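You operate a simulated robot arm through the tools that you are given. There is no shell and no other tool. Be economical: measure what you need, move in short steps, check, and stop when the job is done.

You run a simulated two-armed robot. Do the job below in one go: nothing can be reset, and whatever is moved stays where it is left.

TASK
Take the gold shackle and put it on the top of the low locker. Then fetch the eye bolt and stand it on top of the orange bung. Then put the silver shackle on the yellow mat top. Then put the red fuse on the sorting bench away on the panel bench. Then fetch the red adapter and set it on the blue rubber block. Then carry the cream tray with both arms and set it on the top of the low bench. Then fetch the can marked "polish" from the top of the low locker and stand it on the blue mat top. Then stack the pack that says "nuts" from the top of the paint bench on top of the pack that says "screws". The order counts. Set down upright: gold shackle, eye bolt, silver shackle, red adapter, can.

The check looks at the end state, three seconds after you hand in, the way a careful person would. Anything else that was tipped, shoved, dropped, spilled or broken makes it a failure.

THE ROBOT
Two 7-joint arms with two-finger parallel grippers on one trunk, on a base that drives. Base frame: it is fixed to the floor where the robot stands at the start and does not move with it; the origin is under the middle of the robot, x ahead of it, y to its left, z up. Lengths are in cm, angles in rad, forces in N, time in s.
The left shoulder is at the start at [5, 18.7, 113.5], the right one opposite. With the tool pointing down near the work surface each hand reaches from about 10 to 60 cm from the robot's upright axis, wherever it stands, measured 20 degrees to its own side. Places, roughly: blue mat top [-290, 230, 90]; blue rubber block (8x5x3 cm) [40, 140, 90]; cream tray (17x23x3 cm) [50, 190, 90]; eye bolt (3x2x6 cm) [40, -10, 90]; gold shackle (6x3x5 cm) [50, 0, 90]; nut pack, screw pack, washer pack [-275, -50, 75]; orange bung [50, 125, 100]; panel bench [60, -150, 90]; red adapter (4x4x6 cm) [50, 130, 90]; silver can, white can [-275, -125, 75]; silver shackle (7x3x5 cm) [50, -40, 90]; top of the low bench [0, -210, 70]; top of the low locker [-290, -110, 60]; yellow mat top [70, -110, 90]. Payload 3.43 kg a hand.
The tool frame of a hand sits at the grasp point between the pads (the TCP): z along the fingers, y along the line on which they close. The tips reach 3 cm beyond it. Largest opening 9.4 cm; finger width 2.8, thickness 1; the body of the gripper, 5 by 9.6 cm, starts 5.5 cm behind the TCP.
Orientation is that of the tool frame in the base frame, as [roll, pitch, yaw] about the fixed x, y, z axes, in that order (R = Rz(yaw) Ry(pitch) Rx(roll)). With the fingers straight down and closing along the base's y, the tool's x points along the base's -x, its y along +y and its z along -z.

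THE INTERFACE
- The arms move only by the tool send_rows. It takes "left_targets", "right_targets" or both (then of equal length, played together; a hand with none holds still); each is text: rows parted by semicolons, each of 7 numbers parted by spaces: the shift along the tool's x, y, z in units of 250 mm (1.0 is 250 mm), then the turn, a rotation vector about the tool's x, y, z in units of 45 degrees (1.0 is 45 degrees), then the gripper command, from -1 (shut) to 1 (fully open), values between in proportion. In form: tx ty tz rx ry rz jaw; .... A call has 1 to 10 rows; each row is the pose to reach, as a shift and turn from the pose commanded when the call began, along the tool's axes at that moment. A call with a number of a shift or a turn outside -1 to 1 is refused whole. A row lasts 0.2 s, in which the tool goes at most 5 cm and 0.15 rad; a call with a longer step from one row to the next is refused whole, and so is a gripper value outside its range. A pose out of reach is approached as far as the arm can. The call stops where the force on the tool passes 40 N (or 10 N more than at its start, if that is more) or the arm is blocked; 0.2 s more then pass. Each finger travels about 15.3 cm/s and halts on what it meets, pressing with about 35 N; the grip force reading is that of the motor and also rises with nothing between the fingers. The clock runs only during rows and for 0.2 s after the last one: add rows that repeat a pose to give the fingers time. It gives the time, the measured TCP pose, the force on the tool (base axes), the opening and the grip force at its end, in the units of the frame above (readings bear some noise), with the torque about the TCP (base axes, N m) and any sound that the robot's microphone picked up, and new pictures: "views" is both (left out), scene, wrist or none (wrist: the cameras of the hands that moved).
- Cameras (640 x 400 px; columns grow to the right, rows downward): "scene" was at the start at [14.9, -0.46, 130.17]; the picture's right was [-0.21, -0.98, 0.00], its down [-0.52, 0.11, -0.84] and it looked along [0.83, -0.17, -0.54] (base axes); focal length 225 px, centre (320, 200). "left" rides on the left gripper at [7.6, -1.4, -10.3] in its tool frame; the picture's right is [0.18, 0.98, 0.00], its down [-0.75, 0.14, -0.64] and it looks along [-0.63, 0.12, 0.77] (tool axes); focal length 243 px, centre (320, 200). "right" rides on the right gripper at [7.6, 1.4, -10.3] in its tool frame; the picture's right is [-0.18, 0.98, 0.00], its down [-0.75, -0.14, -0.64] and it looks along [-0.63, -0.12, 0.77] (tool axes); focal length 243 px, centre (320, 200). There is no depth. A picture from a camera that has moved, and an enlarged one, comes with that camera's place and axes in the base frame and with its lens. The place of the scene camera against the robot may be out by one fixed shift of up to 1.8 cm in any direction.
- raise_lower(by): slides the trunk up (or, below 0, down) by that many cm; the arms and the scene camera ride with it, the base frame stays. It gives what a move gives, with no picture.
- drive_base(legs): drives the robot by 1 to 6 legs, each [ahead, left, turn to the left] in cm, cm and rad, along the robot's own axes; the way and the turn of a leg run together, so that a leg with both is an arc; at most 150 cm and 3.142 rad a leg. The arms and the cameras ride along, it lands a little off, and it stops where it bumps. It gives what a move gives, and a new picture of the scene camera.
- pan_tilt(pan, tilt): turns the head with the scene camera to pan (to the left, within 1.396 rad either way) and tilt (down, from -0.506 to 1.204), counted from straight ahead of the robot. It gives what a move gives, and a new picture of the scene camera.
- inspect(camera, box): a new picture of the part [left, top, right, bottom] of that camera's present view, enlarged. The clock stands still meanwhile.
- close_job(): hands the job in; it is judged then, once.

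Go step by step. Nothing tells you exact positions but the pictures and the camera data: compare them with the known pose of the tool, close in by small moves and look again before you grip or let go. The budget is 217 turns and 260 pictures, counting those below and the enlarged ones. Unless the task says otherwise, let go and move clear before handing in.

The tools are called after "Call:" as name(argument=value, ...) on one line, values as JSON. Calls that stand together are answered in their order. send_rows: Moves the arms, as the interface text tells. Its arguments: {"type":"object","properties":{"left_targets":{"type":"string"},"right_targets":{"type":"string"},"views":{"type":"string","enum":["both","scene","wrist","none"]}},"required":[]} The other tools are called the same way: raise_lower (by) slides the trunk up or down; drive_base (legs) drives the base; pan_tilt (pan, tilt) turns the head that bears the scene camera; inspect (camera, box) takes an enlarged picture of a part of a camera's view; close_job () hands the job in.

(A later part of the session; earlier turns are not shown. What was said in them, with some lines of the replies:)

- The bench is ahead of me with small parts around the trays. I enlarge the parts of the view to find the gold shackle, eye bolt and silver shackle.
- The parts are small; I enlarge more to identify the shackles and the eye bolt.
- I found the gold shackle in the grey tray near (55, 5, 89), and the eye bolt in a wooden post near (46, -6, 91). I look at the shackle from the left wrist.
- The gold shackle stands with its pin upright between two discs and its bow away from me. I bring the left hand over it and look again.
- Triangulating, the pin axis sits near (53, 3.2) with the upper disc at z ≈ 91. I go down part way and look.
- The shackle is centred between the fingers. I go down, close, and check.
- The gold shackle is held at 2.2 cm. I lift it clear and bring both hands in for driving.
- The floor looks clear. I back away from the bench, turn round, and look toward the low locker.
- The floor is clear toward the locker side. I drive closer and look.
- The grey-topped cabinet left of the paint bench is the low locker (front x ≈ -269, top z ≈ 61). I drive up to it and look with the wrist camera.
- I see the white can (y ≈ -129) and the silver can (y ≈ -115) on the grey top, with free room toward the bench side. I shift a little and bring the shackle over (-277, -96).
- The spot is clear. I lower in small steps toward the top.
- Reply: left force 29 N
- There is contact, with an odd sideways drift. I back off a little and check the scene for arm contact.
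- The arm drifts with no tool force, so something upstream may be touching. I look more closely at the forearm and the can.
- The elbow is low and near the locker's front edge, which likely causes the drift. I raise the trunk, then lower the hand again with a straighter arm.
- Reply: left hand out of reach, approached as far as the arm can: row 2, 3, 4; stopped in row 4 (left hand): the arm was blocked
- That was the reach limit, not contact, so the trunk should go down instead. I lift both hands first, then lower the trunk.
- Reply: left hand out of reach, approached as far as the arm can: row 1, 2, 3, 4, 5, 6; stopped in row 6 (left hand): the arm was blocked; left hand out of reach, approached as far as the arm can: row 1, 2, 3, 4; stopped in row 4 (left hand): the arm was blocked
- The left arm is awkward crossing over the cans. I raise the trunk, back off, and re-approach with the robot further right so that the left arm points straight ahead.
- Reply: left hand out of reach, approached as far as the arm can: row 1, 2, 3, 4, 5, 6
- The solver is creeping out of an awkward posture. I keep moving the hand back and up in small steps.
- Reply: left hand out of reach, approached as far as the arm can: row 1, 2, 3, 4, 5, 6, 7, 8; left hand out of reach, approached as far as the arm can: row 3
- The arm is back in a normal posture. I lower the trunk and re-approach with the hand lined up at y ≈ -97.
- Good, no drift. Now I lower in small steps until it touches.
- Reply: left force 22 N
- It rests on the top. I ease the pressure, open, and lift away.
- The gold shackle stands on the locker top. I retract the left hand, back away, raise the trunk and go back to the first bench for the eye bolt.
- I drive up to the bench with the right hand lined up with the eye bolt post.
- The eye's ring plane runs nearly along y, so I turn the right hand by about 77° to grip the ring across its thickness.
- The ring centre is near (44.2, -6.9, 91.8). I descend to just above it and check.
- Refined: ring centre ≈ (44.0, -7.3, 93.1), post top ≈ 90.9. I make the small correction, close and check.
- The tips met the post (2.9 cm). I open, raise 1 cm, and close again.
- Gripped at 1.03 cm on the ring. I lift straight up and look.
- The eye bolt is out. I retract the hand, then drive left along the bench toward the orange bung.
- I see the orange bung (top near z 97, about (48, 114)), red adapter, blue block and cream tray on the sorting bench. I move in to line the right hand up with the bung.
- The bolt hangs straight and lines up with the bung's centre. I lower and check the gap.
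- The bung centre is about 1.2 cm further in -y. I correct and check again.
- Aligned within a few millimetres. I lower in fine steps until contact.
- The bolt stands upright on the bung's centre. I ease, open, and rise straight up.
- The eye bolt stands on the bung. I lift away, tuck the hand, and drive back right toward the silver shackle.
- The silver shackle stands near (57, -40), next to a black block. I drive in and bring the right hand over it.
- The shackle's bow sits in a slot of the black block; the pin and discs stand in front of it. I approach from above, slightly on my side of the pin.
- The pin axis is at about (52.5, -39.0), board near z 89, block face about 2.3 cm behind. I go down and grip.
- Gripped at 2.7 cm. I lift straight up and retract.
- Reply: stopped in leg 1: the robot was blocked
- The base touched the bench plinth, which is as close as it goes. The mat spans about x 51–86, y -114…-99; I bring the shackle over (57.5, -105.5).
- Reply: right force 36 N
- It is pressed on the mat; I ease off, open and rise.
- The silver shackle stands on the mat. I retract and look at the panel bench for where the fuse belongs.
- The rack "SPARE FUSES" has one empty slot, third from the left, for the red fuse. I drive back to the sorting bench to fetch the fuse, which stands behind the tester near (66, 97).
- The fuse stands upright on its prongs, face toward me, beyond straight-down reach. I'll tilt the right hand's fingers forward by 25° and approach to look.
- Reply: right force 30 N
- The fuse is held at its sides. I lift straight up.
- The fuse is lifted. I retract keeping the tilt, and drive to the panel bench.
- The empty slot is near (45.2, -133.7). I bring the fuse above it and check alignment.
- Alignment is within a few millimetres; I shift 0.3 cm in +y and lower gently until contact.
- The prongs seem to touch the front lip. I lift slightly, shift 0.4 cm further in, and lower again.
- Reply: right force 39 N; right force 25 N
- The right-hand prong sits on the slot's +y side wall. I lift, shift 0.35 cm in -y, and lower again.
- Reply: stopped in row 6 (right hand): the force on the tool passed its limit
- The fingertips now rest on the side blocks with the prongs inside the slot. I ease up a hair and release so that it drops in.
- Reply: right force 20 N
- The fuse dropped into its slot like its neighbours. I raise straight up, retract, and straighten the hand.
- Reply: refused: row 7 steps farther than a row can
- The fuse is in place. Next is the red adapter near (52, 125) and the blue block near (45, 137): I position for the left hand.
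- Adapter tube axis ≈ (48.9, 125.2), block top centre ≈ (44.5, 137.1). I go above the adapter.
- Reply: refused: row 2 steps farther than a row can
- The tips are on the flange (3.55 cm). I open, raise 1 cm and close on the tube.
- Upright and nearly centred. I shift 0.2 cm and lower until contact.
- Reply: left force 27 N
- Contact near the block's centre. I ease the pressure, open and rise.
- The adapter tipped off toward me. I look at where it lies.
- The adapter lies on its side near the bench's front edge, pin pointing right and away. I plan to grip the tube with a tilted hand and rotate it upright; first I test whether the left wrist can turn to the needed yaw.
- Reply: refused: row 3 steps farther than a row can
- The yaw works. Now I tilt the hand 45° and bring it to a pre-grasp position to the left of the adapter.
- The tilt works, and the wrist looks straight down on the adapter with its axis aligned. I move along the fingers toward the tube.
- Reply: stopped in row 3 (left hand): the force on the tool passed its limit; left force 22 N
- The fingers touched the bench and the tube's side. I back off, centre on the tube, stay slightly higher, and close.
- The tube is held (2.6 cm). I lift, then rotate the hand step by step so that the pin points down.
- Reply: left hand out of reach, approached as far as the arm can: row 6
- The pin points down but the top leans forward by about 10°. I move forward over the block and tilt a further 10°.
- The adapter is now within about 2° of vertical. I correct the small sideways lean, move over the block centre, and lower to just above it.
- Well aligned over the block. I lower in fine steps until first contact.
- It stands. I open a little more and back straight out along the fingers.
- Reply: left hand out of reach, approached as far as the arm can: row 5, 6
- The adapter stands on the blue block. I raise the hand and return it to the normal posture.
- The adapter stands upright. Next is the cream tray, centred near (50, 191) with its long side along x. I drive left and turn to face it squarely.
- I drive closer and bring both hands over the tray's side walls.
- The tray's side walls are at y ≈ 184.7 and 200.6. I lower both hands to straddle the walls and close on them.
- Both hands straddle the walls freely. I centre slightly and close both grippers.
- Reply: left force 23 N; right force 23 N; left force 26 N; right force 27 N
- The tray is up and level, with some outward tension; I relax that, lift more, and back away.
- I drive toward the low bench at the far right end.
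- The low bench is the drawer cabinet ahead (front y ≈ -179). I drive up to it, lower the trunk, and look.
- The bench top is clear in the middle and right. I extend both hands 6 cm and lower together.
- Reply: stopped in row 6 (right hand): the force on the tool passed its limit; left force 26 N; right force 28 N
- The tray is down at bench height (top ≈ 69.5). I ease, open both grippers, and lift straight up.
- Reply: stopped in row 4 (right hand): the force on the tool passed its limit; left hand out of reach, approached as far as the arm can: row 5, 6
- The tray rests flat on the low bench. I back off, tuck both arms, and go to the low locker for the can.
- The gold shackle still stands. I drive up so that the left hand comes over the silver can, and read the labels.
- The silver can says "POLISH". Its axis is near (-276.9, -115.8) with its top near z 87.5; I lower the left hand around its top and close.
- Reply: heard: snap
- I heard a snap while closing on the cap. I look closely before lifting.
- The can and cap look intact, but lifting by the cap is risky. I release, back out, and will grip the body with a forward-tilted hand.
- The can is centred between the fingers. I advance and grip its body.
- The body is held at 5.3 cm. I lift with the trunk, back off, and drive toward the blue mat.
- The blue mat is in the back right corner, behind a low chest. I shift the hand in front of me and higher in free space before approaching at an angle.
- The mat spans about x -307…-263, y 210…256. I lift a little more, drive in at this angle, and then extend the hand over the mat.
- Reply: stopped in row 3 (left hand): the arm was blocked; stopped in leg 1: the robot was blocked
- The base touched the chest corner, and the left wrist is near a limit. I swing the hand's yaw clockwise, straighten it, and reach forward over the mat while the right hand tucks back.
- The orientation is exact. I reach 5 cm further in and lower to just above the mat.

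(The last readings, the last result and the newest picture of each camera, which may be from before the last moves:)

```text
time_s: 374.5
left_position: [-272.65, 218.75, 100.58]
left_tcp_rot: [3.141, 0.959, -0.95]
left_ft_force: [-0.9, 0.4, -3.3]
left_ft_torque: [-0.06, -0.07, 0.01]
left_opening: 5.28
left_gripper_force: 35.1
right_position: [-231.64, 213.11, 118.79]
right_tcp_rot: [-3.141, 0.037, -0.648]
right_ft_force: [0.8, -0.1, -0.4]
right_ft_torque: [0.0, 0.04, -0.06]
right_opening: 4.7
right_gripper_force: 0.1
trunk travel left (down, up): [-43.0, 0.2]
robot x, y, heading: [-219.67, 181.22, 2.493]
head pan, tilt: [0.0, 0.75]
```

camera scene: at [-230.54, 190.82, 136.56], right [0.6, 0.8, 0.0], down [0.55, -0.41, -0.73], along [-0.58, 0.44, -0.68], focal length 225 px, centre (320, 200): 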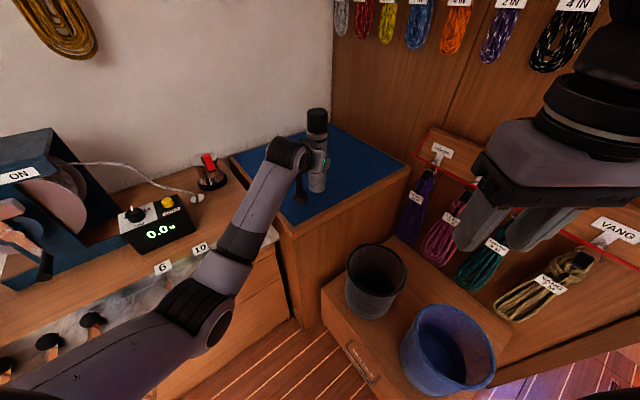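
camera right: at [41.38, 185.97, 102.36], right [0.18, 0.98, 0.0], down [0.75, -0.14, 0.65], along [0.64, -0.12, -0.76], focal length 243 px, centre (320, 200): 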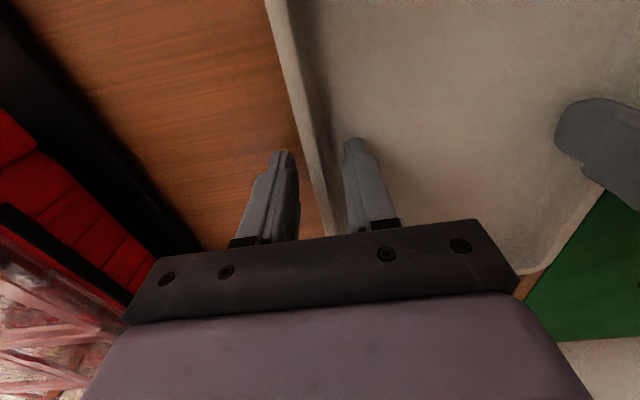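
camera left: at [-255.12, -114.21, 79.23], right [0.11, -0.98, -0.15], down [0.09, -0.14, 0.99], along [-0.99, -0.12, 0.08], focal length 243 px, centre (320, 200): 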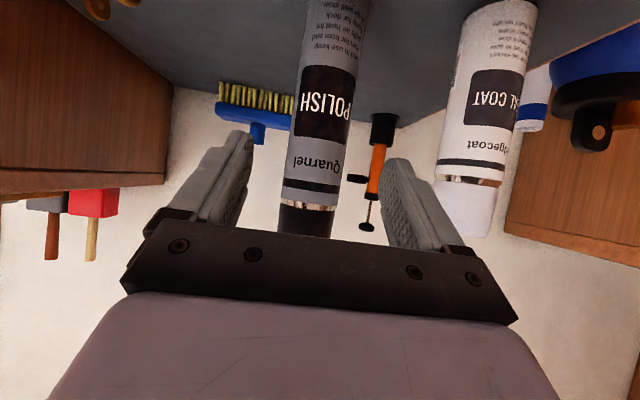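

Call:
send_rows(left_targets="0.006 0 0.004 0 0 0 -1; 0.011 0 0.0077 0 0 0 -1; 0.016 0 0.011 0 0 0 -1; 0.021 0 0.0147 0 0 0 -1", views="none")

```text
time_s: 375.5
left_position: [-272.72, 218.82, 100.0]
left_tcp_rot: [3.139, 0.959, -0.95]
left_ft_force: [0.3, 0.2, -3.5]
left_ft_torque: [-0.01, -0.06, -0.02]
left_opening: 5.27
left_gripper_force: 34.7
right_position: [-231.56, 213.0, 118.8]
right_tcp_rot: [-3.14, 0.038, -0.647]
right_ft_force: [-0.1, -0.4, -0.1]
right_ft_torque: [-0.01, 0.04, -0.01]
right_opening: 4.68
right_gripper_force: 0.0
trunk travel left (down, up): [-43.0, 0.2]
robot x, y, heading: [-219.36, 181.1, 2.5]
head pan, tilt: [0.0, 0.75]
```

Call:
send_rows(left_targets="0.0066 0 0.0046 0 0 0 -1; 0.013 0 0.009 0 0 0 -1; 0.019 0 0.0135 0 0 0 -1; 0.025 0 0.0175 0 0 0 -1; 0.025 0 0.0175 0 0 0 -1", views="none")

Call:
inspect(camera="scene", box=[270, 90, 370, 220])

```text
time_s: 376.7
left_position: [-272.59, 218.81, 99.24]
left_tcp_rot: [-3.141, 0.959, -0.949]
left_ft_force: [0.1, -0.2, -2.5]
left_ft_torque: [-0.08, -0.03, -0.05]
left_opening: 5.29
left_gripper_force: 35.1
right_position: [-231.72, 213.02, 118.77]
right_tcp_rot: [-3.141, 0.037, -0.647]
right_ft_force: [-0.1, -0.7, -0.2]
right_ft_torque: [0.0, 0.01, 0.02]
right_opening: 4.7
right_gripper_force: 0.1
trunk travel left (down, up): [-43.0, 0.2]
robot x, y, heading: [-219.74, 181.13, 2.498]
head pan, tilt: [0.0, 0.75]
```

```text
3.08 times, centred on (320, 155) of scene
camera zoom: at [-230.54, 190.83, 136.56], right [0.6, 0.8, 0.0], down [0.55, -0.41, -0.73], along [-0.58, 0.44, -0.68], focal length 693 px, centre (320, 338)
```

zoom: 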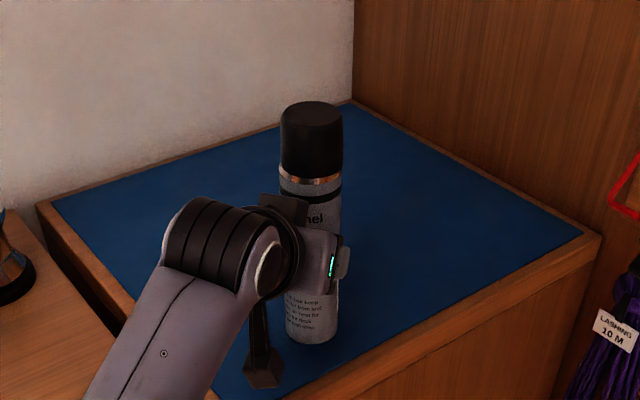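

Call:
send_rows(left_targets="0.008 0 0.0057 0 0 0 -1; 0.015 0 0.0105 0 0 0 -1; 0.022 0 0.0155 0 0 0 -1; 0.029 0 0.02 0 0 0 -1; 0.035 0 0.0245 0 0 0 -1; 0.04 0 0.028 0 0 0 -1", views="none")

```text
time_s: 378.1
left_position: [-272.58, 218.7, 98.11]
left_tcp_rot: [3.141, 0.959, -0.95]
left_ft_force: [0.1, -0.3, -3.1]
left_ft_torque: [-0.02, -0.04, -0.01]
left_opening: 5.26
left_gripper_force: 35.2
right_position: [-231.74, 213.12, 118.88]
right_tcp_rot: [-3.141, 0.037, -0.648]
right_ft_force: [0.7, -0.2, 0.2]
right_ft_torque: [-0.02, 0.0, 0.02]
right_opening: 4.66
right_gripper_force: 0.1
trunk travel left (down, up): [-43.0, 0.2]
robot x, y, heading: [-219.23, 181.23, 2.502]
head pan, tilt: [0.0, 0.75]
```

Call:
send_rows(left_targets="0.01 0 0.007 0 0 0 -1; 0.018 0 0.0125 0 0 0 -1; 0.026 0 0.018 0 0 0 -1; 0.034 0 0.0235 0 0 0 -1; 0.042 0 0.029 0 0 0 -1; 0.05 0 0.0345 0 0 0 -1", views="none")

```text
time_s: 379.5
left_position: [-272.71, 218.9, 97.27]
left_tcp_rot: [3.139, 0.979, -0.951]
left_ft_force: [-2.0, -2.9, 24.9]
left_ft_torque: [0.21, 0.01, 0.11]
left_opening: 5.28
left_gripper_force: 34.7
right_position: [-231.48, 212.98, 118.77]
right_tcp_rot: [-3.141, 0.04, -0.649]
right_ft_force: [0.2, 0.1, 0.4]
right_ft_torque: [0.01, 0.01, 0.0]
right_opening: 4.7
right_gripper_force: 0.1
trunk travel left (down, up): [-43.0, 0.2]
robot x, y, heading: [-219.33, 180.61, 2.499]
head pan, tilt: [0.0, 0.75]
```

Contact. I ease the pressure, open, and back out along the fingers.

Call:
send_rows(left_targets="-0.01 0 -0.007 0 0 0 -1; -0.016 0 -0.0115 0 0 0 -1; -0.016 0 -0.0115 0 0 0 0.25; -0.016 0 -0.0115 0 0 0 0.5; -0.016 0 -0.0115 0 0 0 0.7; -0.016 0 -0.06 0 0 0 0.7; -0.016 0 -0.16 0 0 0 0.7; -0.016 0 -0.3 0 0 0 0.7; -0.016 0 -0.44 0 0 0 0.7", views="scene")

```text
time_s: 381.5
left_position: [-267.23, 211.54, 103.13]
left_tcp_rot: [3.138, 0.958, -0.952]
left_ft_force: [0.4, -0.6, 0.7]
left_ft_torque: [0.01, 0.01, -0.05]
left_opening: 7.99
left_gripper_force: 0.1
right_position: [-231.55, 212.97, 118.75]
right_tcp_rot: [-3.141, 0.037, -0.648]
right_ft_force: [0.2, 0.1, 0.1]
right_ft_torque: [0.02, -0.01, 0.02]
right_opening: 4.72
right_gripper_force: 0.1
trunk travel left (down, up): [-43.0, 0.2]
robot x, y, heading: [-219.36, 181.31, 2.503]
head pan, tilt: [0.0, 0.75]
camera scene: at [-230.49, 190.78, 136.57], right [0.6, 0.8, 0.0], down [0.55, -0.41, -0.73], along [-0.58, 0.44, -0.68], focal length 225 px, centre (320, 200)
```

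scene: 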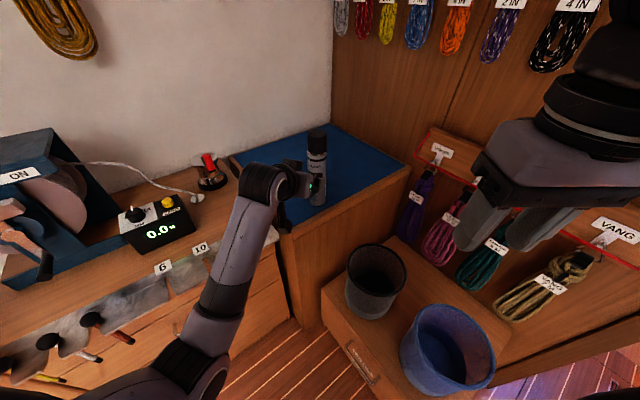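

The can stands upright on the blue mat. I back out, straighten the left hand, and drive to the paint bench for the packs.

Call:
drive_base(legs=[[-48, 0, 0], [0, 0, 0.64], [0, 150, 0], [0, 70, 0]])

Call:
send_rows(left_targets="0 0.06 -0.05 0 0.18 0 0; 0 0.12 -0.1 0 0.36 0 0; 0 0.2 -0.15 -0.05 0.54 -0.05 0; 0 0.28 -0.2 -0.1 0.7 -0.1 0; 0 0.36 -0.2 -0.15 0.85 -0.15 0; 0 0.44 -0.2 -0.15 0.95 -0.15 0", right_targets="-0.05 0 0 0 0.02 0 0.3; -0.1 0 0 0 0.05 0 0.5; -0.15 0 0 0 0.05 0 0.7; -0.2 0 0 0 0.05 0 0.7; -0.2 0 0 0 0.05 0 0.7; -0.2 0 0 0 0.05 0 0.7", views="none")

```text
time_s: 396.6
left_position: [-242.05, -71.08, 103.0]
left_tcp_rot: [3.139, 0.959, -0.327]
left_ft_force: [0.4, -0.4, 0.2]
left_ft_torque: [0.0, -0.02, -0.02]
left_opening: 7.99
left_gripper_force: 0.1
right_position: [-213.77, -48.9, 118.84]
right_tcp_rot: [-3.14, 0.039, -0.025]
right_ft_force: [-0.9, -0.5, 0.5]
right_ft_torque: [0.02, 0.0, 0.0]
right_opening: 4.68
right_gripper_force: 0.1
trunk travel left (down, up): [-43.0, 0.2]
robot x, y, heading: [-185.54, -67.93, 3.121]
head pan, tilt: [0.0, 0.75]
camera scene: at [-199.0, -66.28, 136.57], right [0.02, 1.0, 0.0], down [0.68, -0.01, -0.73], along [-0.73, 0.02, -0.68], focal length 225 px, centre (320, 200)
```

scene: 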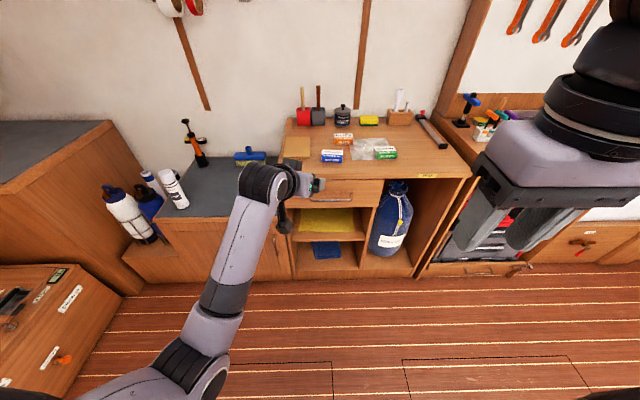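

```text
refused: row 3 steps farther than a row can; nothing moved
```

Call:
send_rows(left_targets="0 0.06 -0.05 0 0.18 0 0; 0 0.12 -0.1 0 0.36 0 0; 0 0.19 -0.15 0 0.54 0 0; 0 0.26 -0.2 0 0.72 0 0; 0 0.33 -0.2 0 0.9 0 0; 0 0.4 -0.2 0 1.0 0 0", right_targets="-0.05 0 0 0 0.02 0 0.3; -0.1 0 0 0 0.05 0 0.5; -0.15 0 0 0 0.05 0 0.7; -0.2 0 0 0 0.05 0 0.7; -0.2 0 0 0 0.05 0 0.7; -0.2 0 0 0 0.05 0 0.7", views="none")

Call:
send_rows(left_targets="0.05 0 -0.05 0 0.1 -0.1 0; 0.1 0.05 -0.1 0 0.2 -0.2 0; 0.15 0.1 -0.1 0 0.22 -0.36 0; 0.2 0.14 -0.1 0 0.22 -0.42 0", views="none")

Call:
drive_base(legs=[[38, 0, 0.02]])

Call:
inspect(camera="right", box=[120, 0, 520, 260])

```text
time_s: 398.0
left_position: [-241.3, -81.87, 106.01]
left_tcp_rot: [-3.141, 0.171, -0.323]
left_ft_force: [0.6, -0.6, 0.4]
left_ft_torque: [0.01, 0.0, 0.01]
left_opening: 4.69
left_gripper_force: 0.0
right_position: [-218.75, -48.69, 118.97]
right_tcp_rot: [-3.14, -0.003, -0.023]
right_ft_force: [0.4, -0.2, -0.5]
right_ft_torque: [-0.02, -0.01, 0.03]
right_opening: 7.97
right_gripper_force: 0.0
trunk travel left (down, up): [-43.0, 0.2]
robot x, y, heading: [-185.55, -68.06, 3.121]
head pan, tilt: [0.0, 0.75]
```

```text
time_s: 399.0
left_position: [-237.28, -86.91, 107.64]
left_tcp_rot: [-3.112, -0.006, 0.005]
left_ft_force: [0.6, 0.5, -0.7]
left_ft_torque: [-0.01, 0.0, 0.03]
left_opening: 4.69
left_gripper_force: 0.0
right_position: [-218.66, -48.72, 118.97]
right_tcp_rot: [-3.141, -0.002, -0.025]
right_ft_force: [-0.1, -0.6, 0.0]
right_ft_torque: [0.01, 0.01, -0.01]
right_opening: 7.98
right_gripper_force: 0.0
trunk travel left (down, up): [-43.0, 0.2]
robot x, y, heading: [-185.11, -67.9, 3.118]
head pan, tilt: [0.0, 0.75]
```

```text
time_s: 401.4
left_position: [-274.97, -87.33, 107.61]
left_tcp_rot: [-3.114, -0.006, 0.023]
left_ft_force: [0.3, -0.7, -0.6]
left_ft_torque: [-0.01, -0.04, 0.03]
left_opening: 4.66
left_gripper_force: 0.0
right_position: [-257.11, -48.89, 118.96]
right_tcp_rot: [-3.139, -0.002, -0.005]
right_ft_force: [-0.7, 0.6, 1.5]
right_ft_torque: [0.01, 0.01, 0.03]
right_opening: 8.0
right_gripper_force: 0.1
trunk travel left (down, up): [-43.0, 0.2]
robot x, y, heading: [-222.98, -67.19, 3.141]
head pan, tilt: [0.0, 0.75]
camera scene: at [-236.98, -66.07, 136.56], right [0.0, 1.0, 0.0], down [0.68, 0.0, -0.73], along [-0.73, 0.0, -0.68], focal length 225 px, centre (320, 200)
```

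scene: 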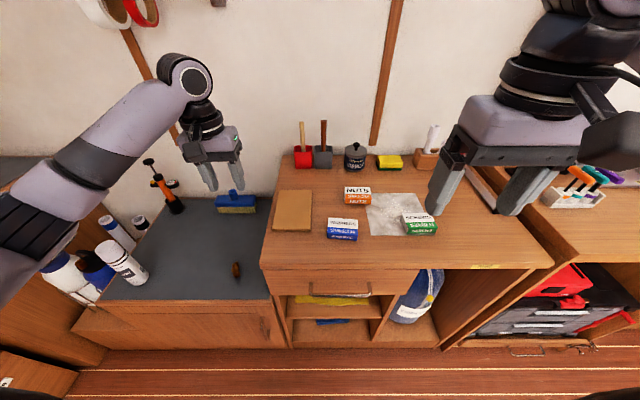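

```text
1.54 times, centred on (320, 130) of right
camera zoom: at [-249.31, -50.33, 129.19], right [-0.19, -0.98, 0.0], down [-0.75, 0.14, 0.64], along [-0.63, 0.12, -0.77], focal length 373 px, centre (320, 308)
```

zoom: 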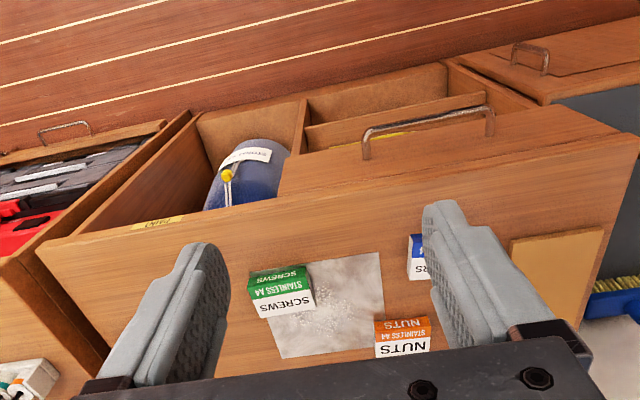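

I move a little closer, set the trunk for best reach, and turn the right hand to grip the nuts pack across its short side.

Call:
drive_base(legs=[[6.3, 0, 0]])

Call:
raise_lower(by=-9)

Call:
send_rows(right_targets="-0.15 0 0 0 0 0.19 0.7; -0.3 0 0 0 0 0.38 0.7; -0.45 0 0 0 0 0.57 0.7; -0.6 0.03 0 0 0 0.76 0.7; -0.74 0.06 0 0 0 0.95 0.7", views="none")

Call:
send_rows(right_targets="0 0 0.02 0 0 0.19 0.7; 0 0 0.05 0 0 0.38 0.7; 0 0 0.08 0 0 0.57 0.7; 0 0 0.11 0 0 0.76 0.7; 0 0 0.14 0 0 0.95 0.7; 0 0 0.14 0 0 1.0 0.7", views="wrist")

```text
time_s: 402.4
left_position: [-281.26, -87.27, 107.52]
left_tcp_rot: [-3.114, -0.004, 0.021]
left_ft_force: [0.9, 0.9, 0.0]
left_ft_torque: [0.02, -0.03, -0.01]
left_opening: 4.68
left_gripper_force: 0.0
right_position: [-263.24, -48.88, 118.9]
right_tcp_rot: [-3.14, -0.002, -0.004]
right_ft_force: [-0.8, 0.8, 0.2]
right_ft_torque: [-0.01, -0.03, -0.03]
right_opening: 7.99
right_gripper_force: 0.0
trunk travel left (down, up): [-43.0, 0.2]
robot x, y, heading: [-229.19, -67.35, 3.132]
head pan, tilt: [0.0, 0.75]
camera scene: at [-243.25, -66.04, 136.55], right [0.0, 1.0, 0.0], down [0.68, 0.0, -0.73], along [-0.73, 0.0, -0.68], focal length 225 px, centre (320, 200)
```

scene: 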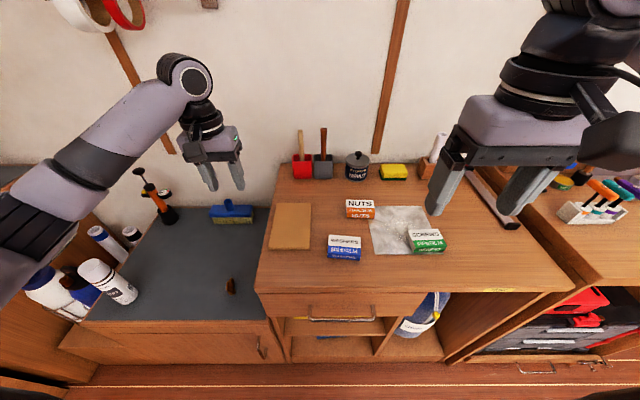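

```text
time_s: 403.6
left_position: [-281.08, -87.33, 98.66]
left_tcp_rot: [-3.114, -0.003, 0.022]
left_ft_force: [0.9, -0.1, 0.3]
left_ft_torque: [0.0, 0.02, -0.02]
left_opening: 4.69
left_gripper_force: 0.0
right_position: [-263.3, -48.87, 109.9]
right_tcp_rot: [-3.14, -0.002, -0.006]
right_ft_force: [-0.7, 0.3, -0.1]
right_ft_torque: [0.0, -0.01, 0.02]
right_opening: 8.0
right_gripper_force: 0.0
trunk travel left (down, up): [-34.0, 9.2]
robot x, y, heading: [-229.6, -67.62, 3.14]
head pan, tilt: [0.0, 0.75]
```

```text
time_s: 404.8
left_position: [-281.18, -87.31, 98.48]
left_tcp_rot: [-3.114, -0.003, 0.021]
left_ft_force: [0.2, 0.3, 0.0]
left_ft_torque: [0.01, 0.02, -0.02]
left_opening: 4.71
left_gripper_force: 0.0
right_position: [-281.88, -50.38, 109.87]
right_tcp_rot: [-3.141, 0.001, -0.755]
right_ft_force: [-0.7, -0.5, -0.1]
right_ft_torque: [0.02, -0.01, -0.03]
right_opening: 8.0
right_gripper_force: 0.1
trunk travel left (down, up): [-34.0, 9.2]
robot x, y, heading: [-229.56, -67.55, 3.139]
head pan, tilt: [0.0, 0.75]
```

```text
time_s: 406.2
left_position: [-281.05, -87.19, 98.62]
left_tcp_rot: [-3.114, -0.004, 0.021]
left_ft_force: [-0.8, -0.5, -0.2]
left_ft_torque: [0.02, 0.01, -0.01]
left_opening: 4.7
left_gripper_force: 0.0
right_position: [-281.7, -50.29, 106.33]
right_tcp_rot: [-3.139, 0.001, -1.538]
right_ft_force: [-0.7, -0.2, -0.6]
right_ft_torque: [0.01, 0.0, -0.03]
right_opening: 7.97
right_gripper_force: 0.1
trunk travel left (down, up): [-34.0, 9.2]
robot x, y, heading: [-229.4, -67.86, 3.14]
head pan, tilt: [0.0, 0.75]
camera right: at [-282.74, -57.9, 116.63], right [-0.99, 0.15, 0.0], down [0.12, 0.76, 0.64], along [0.1, 0.64, -0.77], focal length 243 px, centre (320, 200)
```

right: 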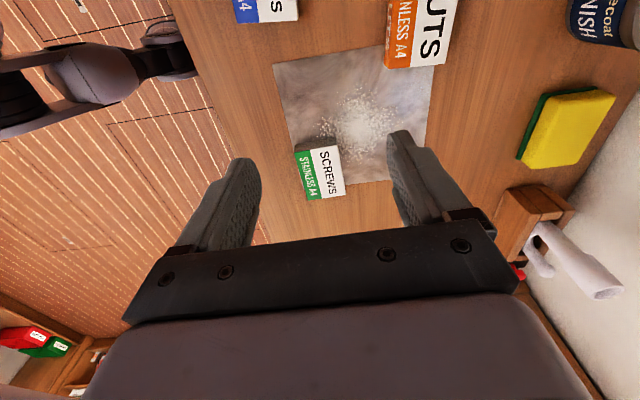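

The nuts pack (top ≈ 8 × 6.3 cm) is centred near (-291.4, -54.9), the screws pack near (-280, -39.8). I move above the nuts pack.

Call:
send_rows(right_targets="0.06 0.13 0.05 0 0 0 0.75; 0.12 0.26 0.12 0 0 0 0.75; 0.171 0.394 0.22 0 0 0 0.75; 0.171 0.394 0.34 0 0 0 0.75; 0.171 0.394 0.41 0 0 0 0.75; 0.171 0.394 0.41 0 0 0 0.75", views="wrist")

```text
time_s: 407.6
left_position: [-281.27, -87.33, 98.62]
left_tcp_rot: [-3.113, -0.004, 0.022]
left_ft_force: [0.4, -0.4, 0.3]
left_ft_torque: [0.04, -0.01, 0.01]
left_opening: 4.7
left_gripper_force: 0.2
right_position: [-291.48, -54.71, 96.2]
right_tcp_rot: [-3.14, 0.001, -1.536]
right_ft_force: [0.5, -0.7, 0.3]
right_ft_torque: [-0.02, 0.02, -0.01]
right_opening: 8.24
right_gripper_force: 0.1
right hand out of reach, approached as far as the arm can: row 3
trunk travel left (down, up): [-34.0, 9.2]
robot x, y, heading: [-229.02, -67.63, 3.138]
head pan, tilt: [0.0, 0.75]
camera right: at [-292.5, -62.43, 106.42], right [-0.99, 0.15, 0.0], down [0.12, 0.76, 0.64], along [0.1, 0.64, -0.77], focal length 243 px, centre (320, 200)
```

right: 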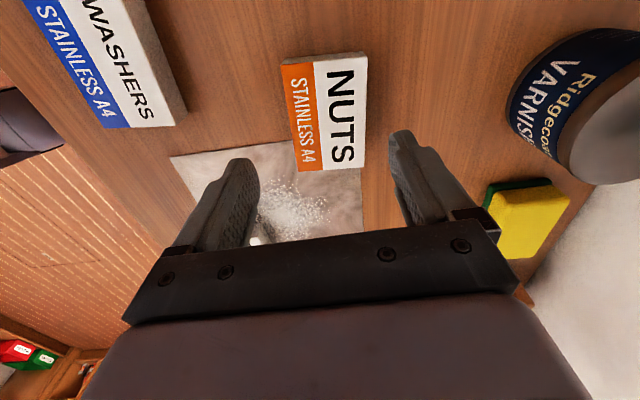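

Call:
send_rows(right_targets="0.031 0.025 0.06 0 0 0 0.75; 0.031 0.025 0.15 0 0 0 0.75; 0.031 0.025 0.2 0 0 0 0.75; 0.031 0.025 0.225 0 0 0 0.75; 0.031 0.025 0.225 0 0 0 0.3; 0.031 0.025 0.225 0 0 0 -1; 0.031 0.025 0.225 0 0 0 -1; 0.031 0.025 0.225 0 0 0 -1", views="wrist")

```text
time_s: 409.4
left_position: [-281.12, -87.29, 98.62]
left_tcp_rot: [-3.114, -0.003, 0.02]
left_ft_force: [0.5, 0.3, 0.0]
left_ft_torque: [0.03, -0.01, 0.03]
left_opening: 4.68
left_gripper_force: 0.1
right_position: [-291.39, -55.46, 90.45]
right_tcp_rot: [-3.141, 0.002, -1.537]
right_ft_force: [-0.3, 0.1, 0.6]
right_ft_torque: [0.03, -0.06, -0.03]
right_opening: 5.72
right_gripper_force: 34.2
right hand out of reach, approached as far as the arm can: row 1, 2, 3, 4, 5, 6, 7, 8
trunk travel left (down, up): [-34.0, 9.2]
robot x, y, heading: [-229.27, -67.52, 3.134]
head pan, tilt: [0.0, 0.75]
camera right: at [-292.39, -63.09, 100.8], right [-0.99, 0.15, 0.0], down [0.12, 0.76, 0.64], along [0.1, 0.64, -0.77], focal length 243 px, centre (320, 200)
```

right: 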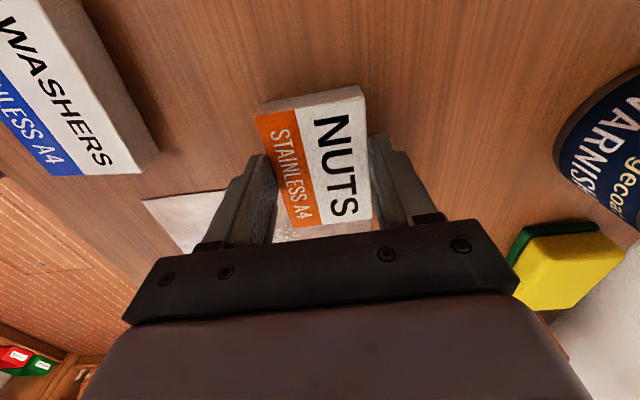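

The nuts pack is held (5.7 cm). I lift it and carry it over the screws pack.

Call:
send_rows(right_targets="0 0 -0.1 0 0 0 -1; 0 0 -0.24 0 0 0 -1; 0 -0.03 -0.4 0 0 0 -1; -0.12 -0.11 -0.42 0 0 0 -1; -0.25 -0.2 -0.42 0 0 0 -1; -0.38 -0.29 -0.42 0 0 0 -1; -0.51 -0.39 -0.42 0 0 0 -1; -0.628 -0.477 -0.42 0 0 0 -1; -0.628 -0.477 -0.42 0 0 0 -1", views="wrist")

```text
time_s: 411.4
left_position: [-281.14, -87.28, 98.55]
left_tcp_rot: [-3.117, -0.004, 0.021]
left_ft_force: [-0.1, -0.3, 0.3]
left_ft_torque: [0.0, -0.05, -0.06]
left_opening: 4.68
left_gripper_force: 0.0
right_position: [-279.89, -39.65, 101.11]
right_tcp_rot: [-3.139, 0.001, -1.537]
right_ft_force: [0.8, -0.2, -1.6]
right_ft_torque: [0.0, 0.0, -0.01]
right_opening: 5.73
right_gripper_force: 35.3
trunk travel left (down, up): [-34.0, 9.2]
robot x, y, heading: [-229.54, -67.53, 3.141]
head pan, tilt: [0.0, 0.75]
camera right: at [-280.9, -47.23, 111.39], right [-0.99, 0.15, 0.0], down [0.11, 0.76, 0.64], along [0.1, 0.64, -0.77], focal length 243 px, centre (320, 200)
```

right: 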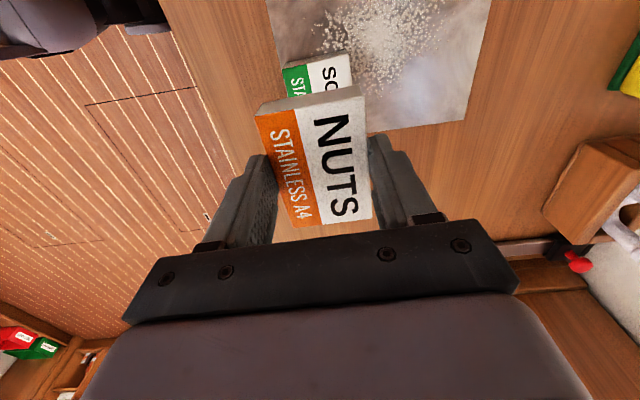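

Aligned in x; I shift 0.5 cm in y and lower onto the screws pack.

Call:
send_rows(right_targets="-0.02 0 0.08 0 0 0 -1; -0.02 0 0.17 0 0 0 -1; -0.02 0 0.24 0 0 0 -1; -0.02 0 0.27 0 0 0 -1; -0.02 0 0.285 0 0 0 -1; -0.02 0 0.295 0 0 0 -1; -0.02 0 0.303 0 0 0 -1", views="none")

```text
time_s: 413.0
left_position: [-281.15, -87.19, 98.66]
left_tcp_rot: [-3.115, -0.004, 0.019]
left_ft_force: [0.9, 0.1, -0.1]
left_ft_torque: [-0.02, 0.01, -0.01]
left_opening: 4.73
left_gripper_force: 0.0
right_position: [-279.96, -38.9, 93.57]
right_tcp_rot: [-3.139, 0.002, -1.538]
right_ft_force: [0.1, 0.2, -1.7]
right_ft_torque: [-0.06, 0.0, 0.02]
right_opening: 5.72
right_gripper_force: 34.9
trunk travel left (down, up): [-34.0, 9.2]
robot x, y, heading: [-229.04, -67.45, 3.141]
head pan, tilt: [0.0, 0.75]
```

Call:
send_rows(right_targets="0 0 0.008 0 0 0 -1; 0 0 0.015 0 0 0 -1; 0 0 0.022 0 0 0 -1; 0 0 0.029 0 0 0 -1", views="wrist")

```text
time_s: 414.0
left_position: [-281.08, -87.41, 98.71]
left_tcp_rot: [-3.114, -0.004, 0.02]
left_ft_force: [0.3, 0.7, -0.3]
left_ft_torque: [0.02, -0.01, -0.03]
left_opening: 4.68
left_gripper_force: 0.0
right_position: [-279.98, -38.87, 93.06]
right_tcp_rot: [3.137, -0.001, -1.539]
right_ft_force: [2.7, 3.7, 15.7]
right_ft_torque: [-0.41, -0.34, 0.1]
right_opening: 5.71
right_gripper_force: 34.8
trunk travel left (down, up): [-34.0, 9.2]
robot x, y, heading: [-229.23, -67.28, 3.137]
head pan, tilt: [0.0, 0.75]
camera right: at [-280.93, -46.56, 103.33], right [-0.99, 0.15, 0.0], down [0.12, 0.76, 0.64], along [0.1, 0.63, -0.77], focal length 243 px, centre (320, 200)
```

right: 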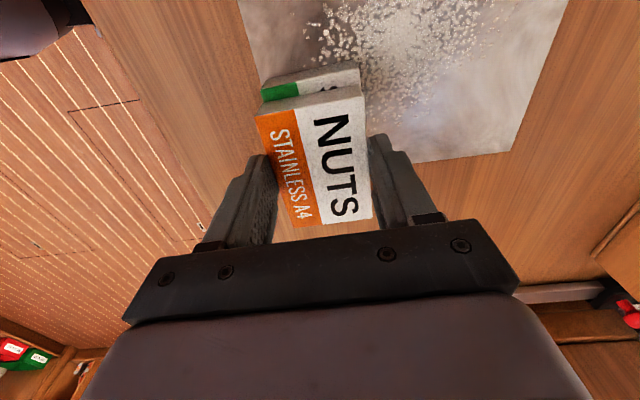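

The nuts pack rests on the screws pack, well aligned. I ease, release, and lift away.

Call:
send_rows(right_targets="0 0 -0.006 0 0 0 -1; 0 0 -0.01 0 0 0 -1; 0 0 -0.01 0 0 0 0.35; 0 0 -0.01 0 0 0 0.6; 0 0 -0.01 0 0 0 0.6; 0 0 -0.1 0 0 0 0.6; 0 0 -0.24 0 0 0 0.6; 0 0 -0.4 0 0 0 0.6; 0 0 -0.56 0 0 0 0.6", views="wrist")

```text
time_s: 416.0
left_position: [-281.18, -87.3, 98.6]
left_tcp_rot: [-3.112, -0.004, 0.022]
left_ft_force: [-0.5, 0.5, 0.9]
left_ft_torque: [0.0, 0.01, -0.02]
left_opening: 4.68
left_gripper_force: 0.0
right_position: [-279.99, -38.84, 106.7]
right_tcp_rot: [-3.14, 0.0, -1.539]
right_ft_force: [0.6, 0.5, 0.3]
right_ft_torque: [-0.01, 0.02, -0.04]
right_opening: 7.52
right_gripper_force: 0.1
trunk travel left (down, up): [-34.0, 9.2]
robot x, y, heading: [-228.94, -67.54, 3.135]
head pan, tilt: [0.0, 0.75]
camera right: at [-280.95, -46.42, 116.96], right [-0.99, 0.15, 0.0], down [0.11, 0.76, 0.64], along [0.1, 0.64, -0.77], focal length 243 px, centre (320, 200)
```

right: 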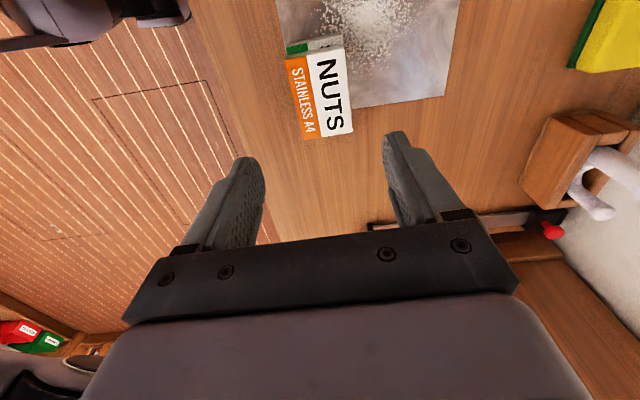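

The packs are stacked. I back away clear and take a last look at the locker and the paint bench.

Call:
drive_base(legs=[[-35, 0, 0]])

Call:
inspect(camera="scene", box=[200, 110, 460, 270])

```text
time_s: 418.3
left_position: [-246.09, -87.32, 98.71]
left_tcp_rot: [-3.114, -0.003, 0.019]
left_ft_force: [0.7, -0.5, -0.5]
left_ft_torque: [-0.01, 0.0, -0.02]
left_opening: 4.71
left_gripper_force: 0.0
right_position: [-244.8, -38.86, 106.59]
right_tcp_rot: [-3.14, 0.0, -1.539]
right_ft_force: [0.0, -0.1, 0.4]
right_ft_torque: [0.01, 0.0, 0.02]
right_opening: 7.54
right_gripper_force: 0.1
trunk travel left (down, up): [-34.0, 9.2]
robot x, y, heading: [-194.71, -67.42, 3.14]
head pan, tilt: [0.0, 0.75]
camera scene: at [-207.97, -66.15, 127.57], right [0.01, 1.0, 0.0], down [0.68, 0.0, -0.73], along [-0.73, 0.0, -0.68], focal length 225 px, centre (320, 200)
```

scene: 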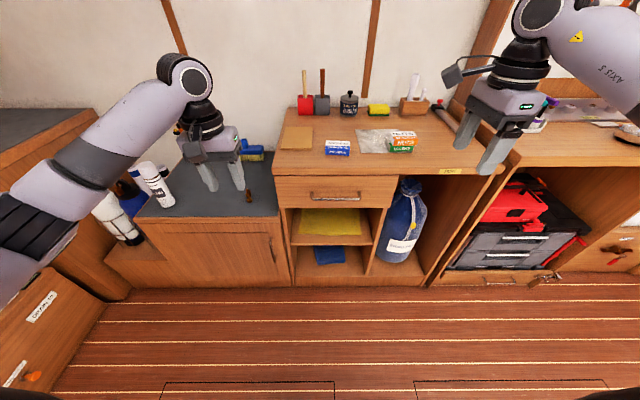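

```text
2.46 times, centred on (330, 190) of scene
camera zoom: at [-207.97, -66.15, 127.57], right [0.01, 1.0, 0.0], down [0.68, 0.0, -0.73], along [-0.73, 0.0, -0.68], focal length 554 px, centre (295, 225)
```

zoom: 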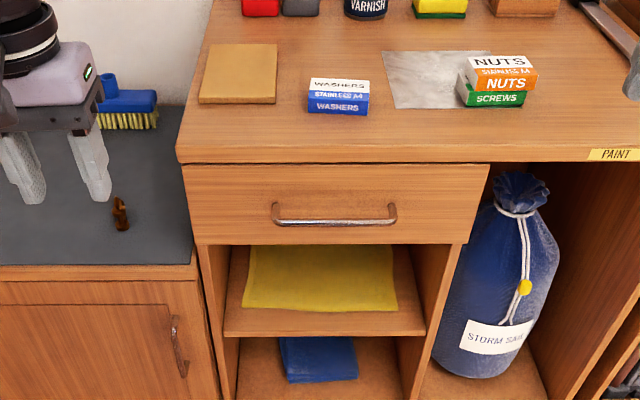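

The nuts pack is on the screws pack, the gold shackle still stands, and the hands are clear. All eight steps are done, so I hand in.

Call:
close_job()

```text
The job is handed in.
```

I did all eight steps in the order given and handed the job in; everything I set down was standing or lying as asked when I last saw it.

Three things did not go cleanly:
- **Red adapter:** it tipped off the blue rubber block on my first try and fell on its side on the sorting bench. I picked it up and stood it upright on the block.
- **Polish can:** I heard a snap when I first gripped it by the cap. The can and cap looked intact, so I let go and carried it by the body instead.
- **Base bumps:** the base touched the panel bench once and the chest by the blue mat once. I saw nothing move.

I did not go back at the end to recheck the items away from the locker and paint bench. The nuts pack sits about 1 cm off centre on the screws pack but looks stable.
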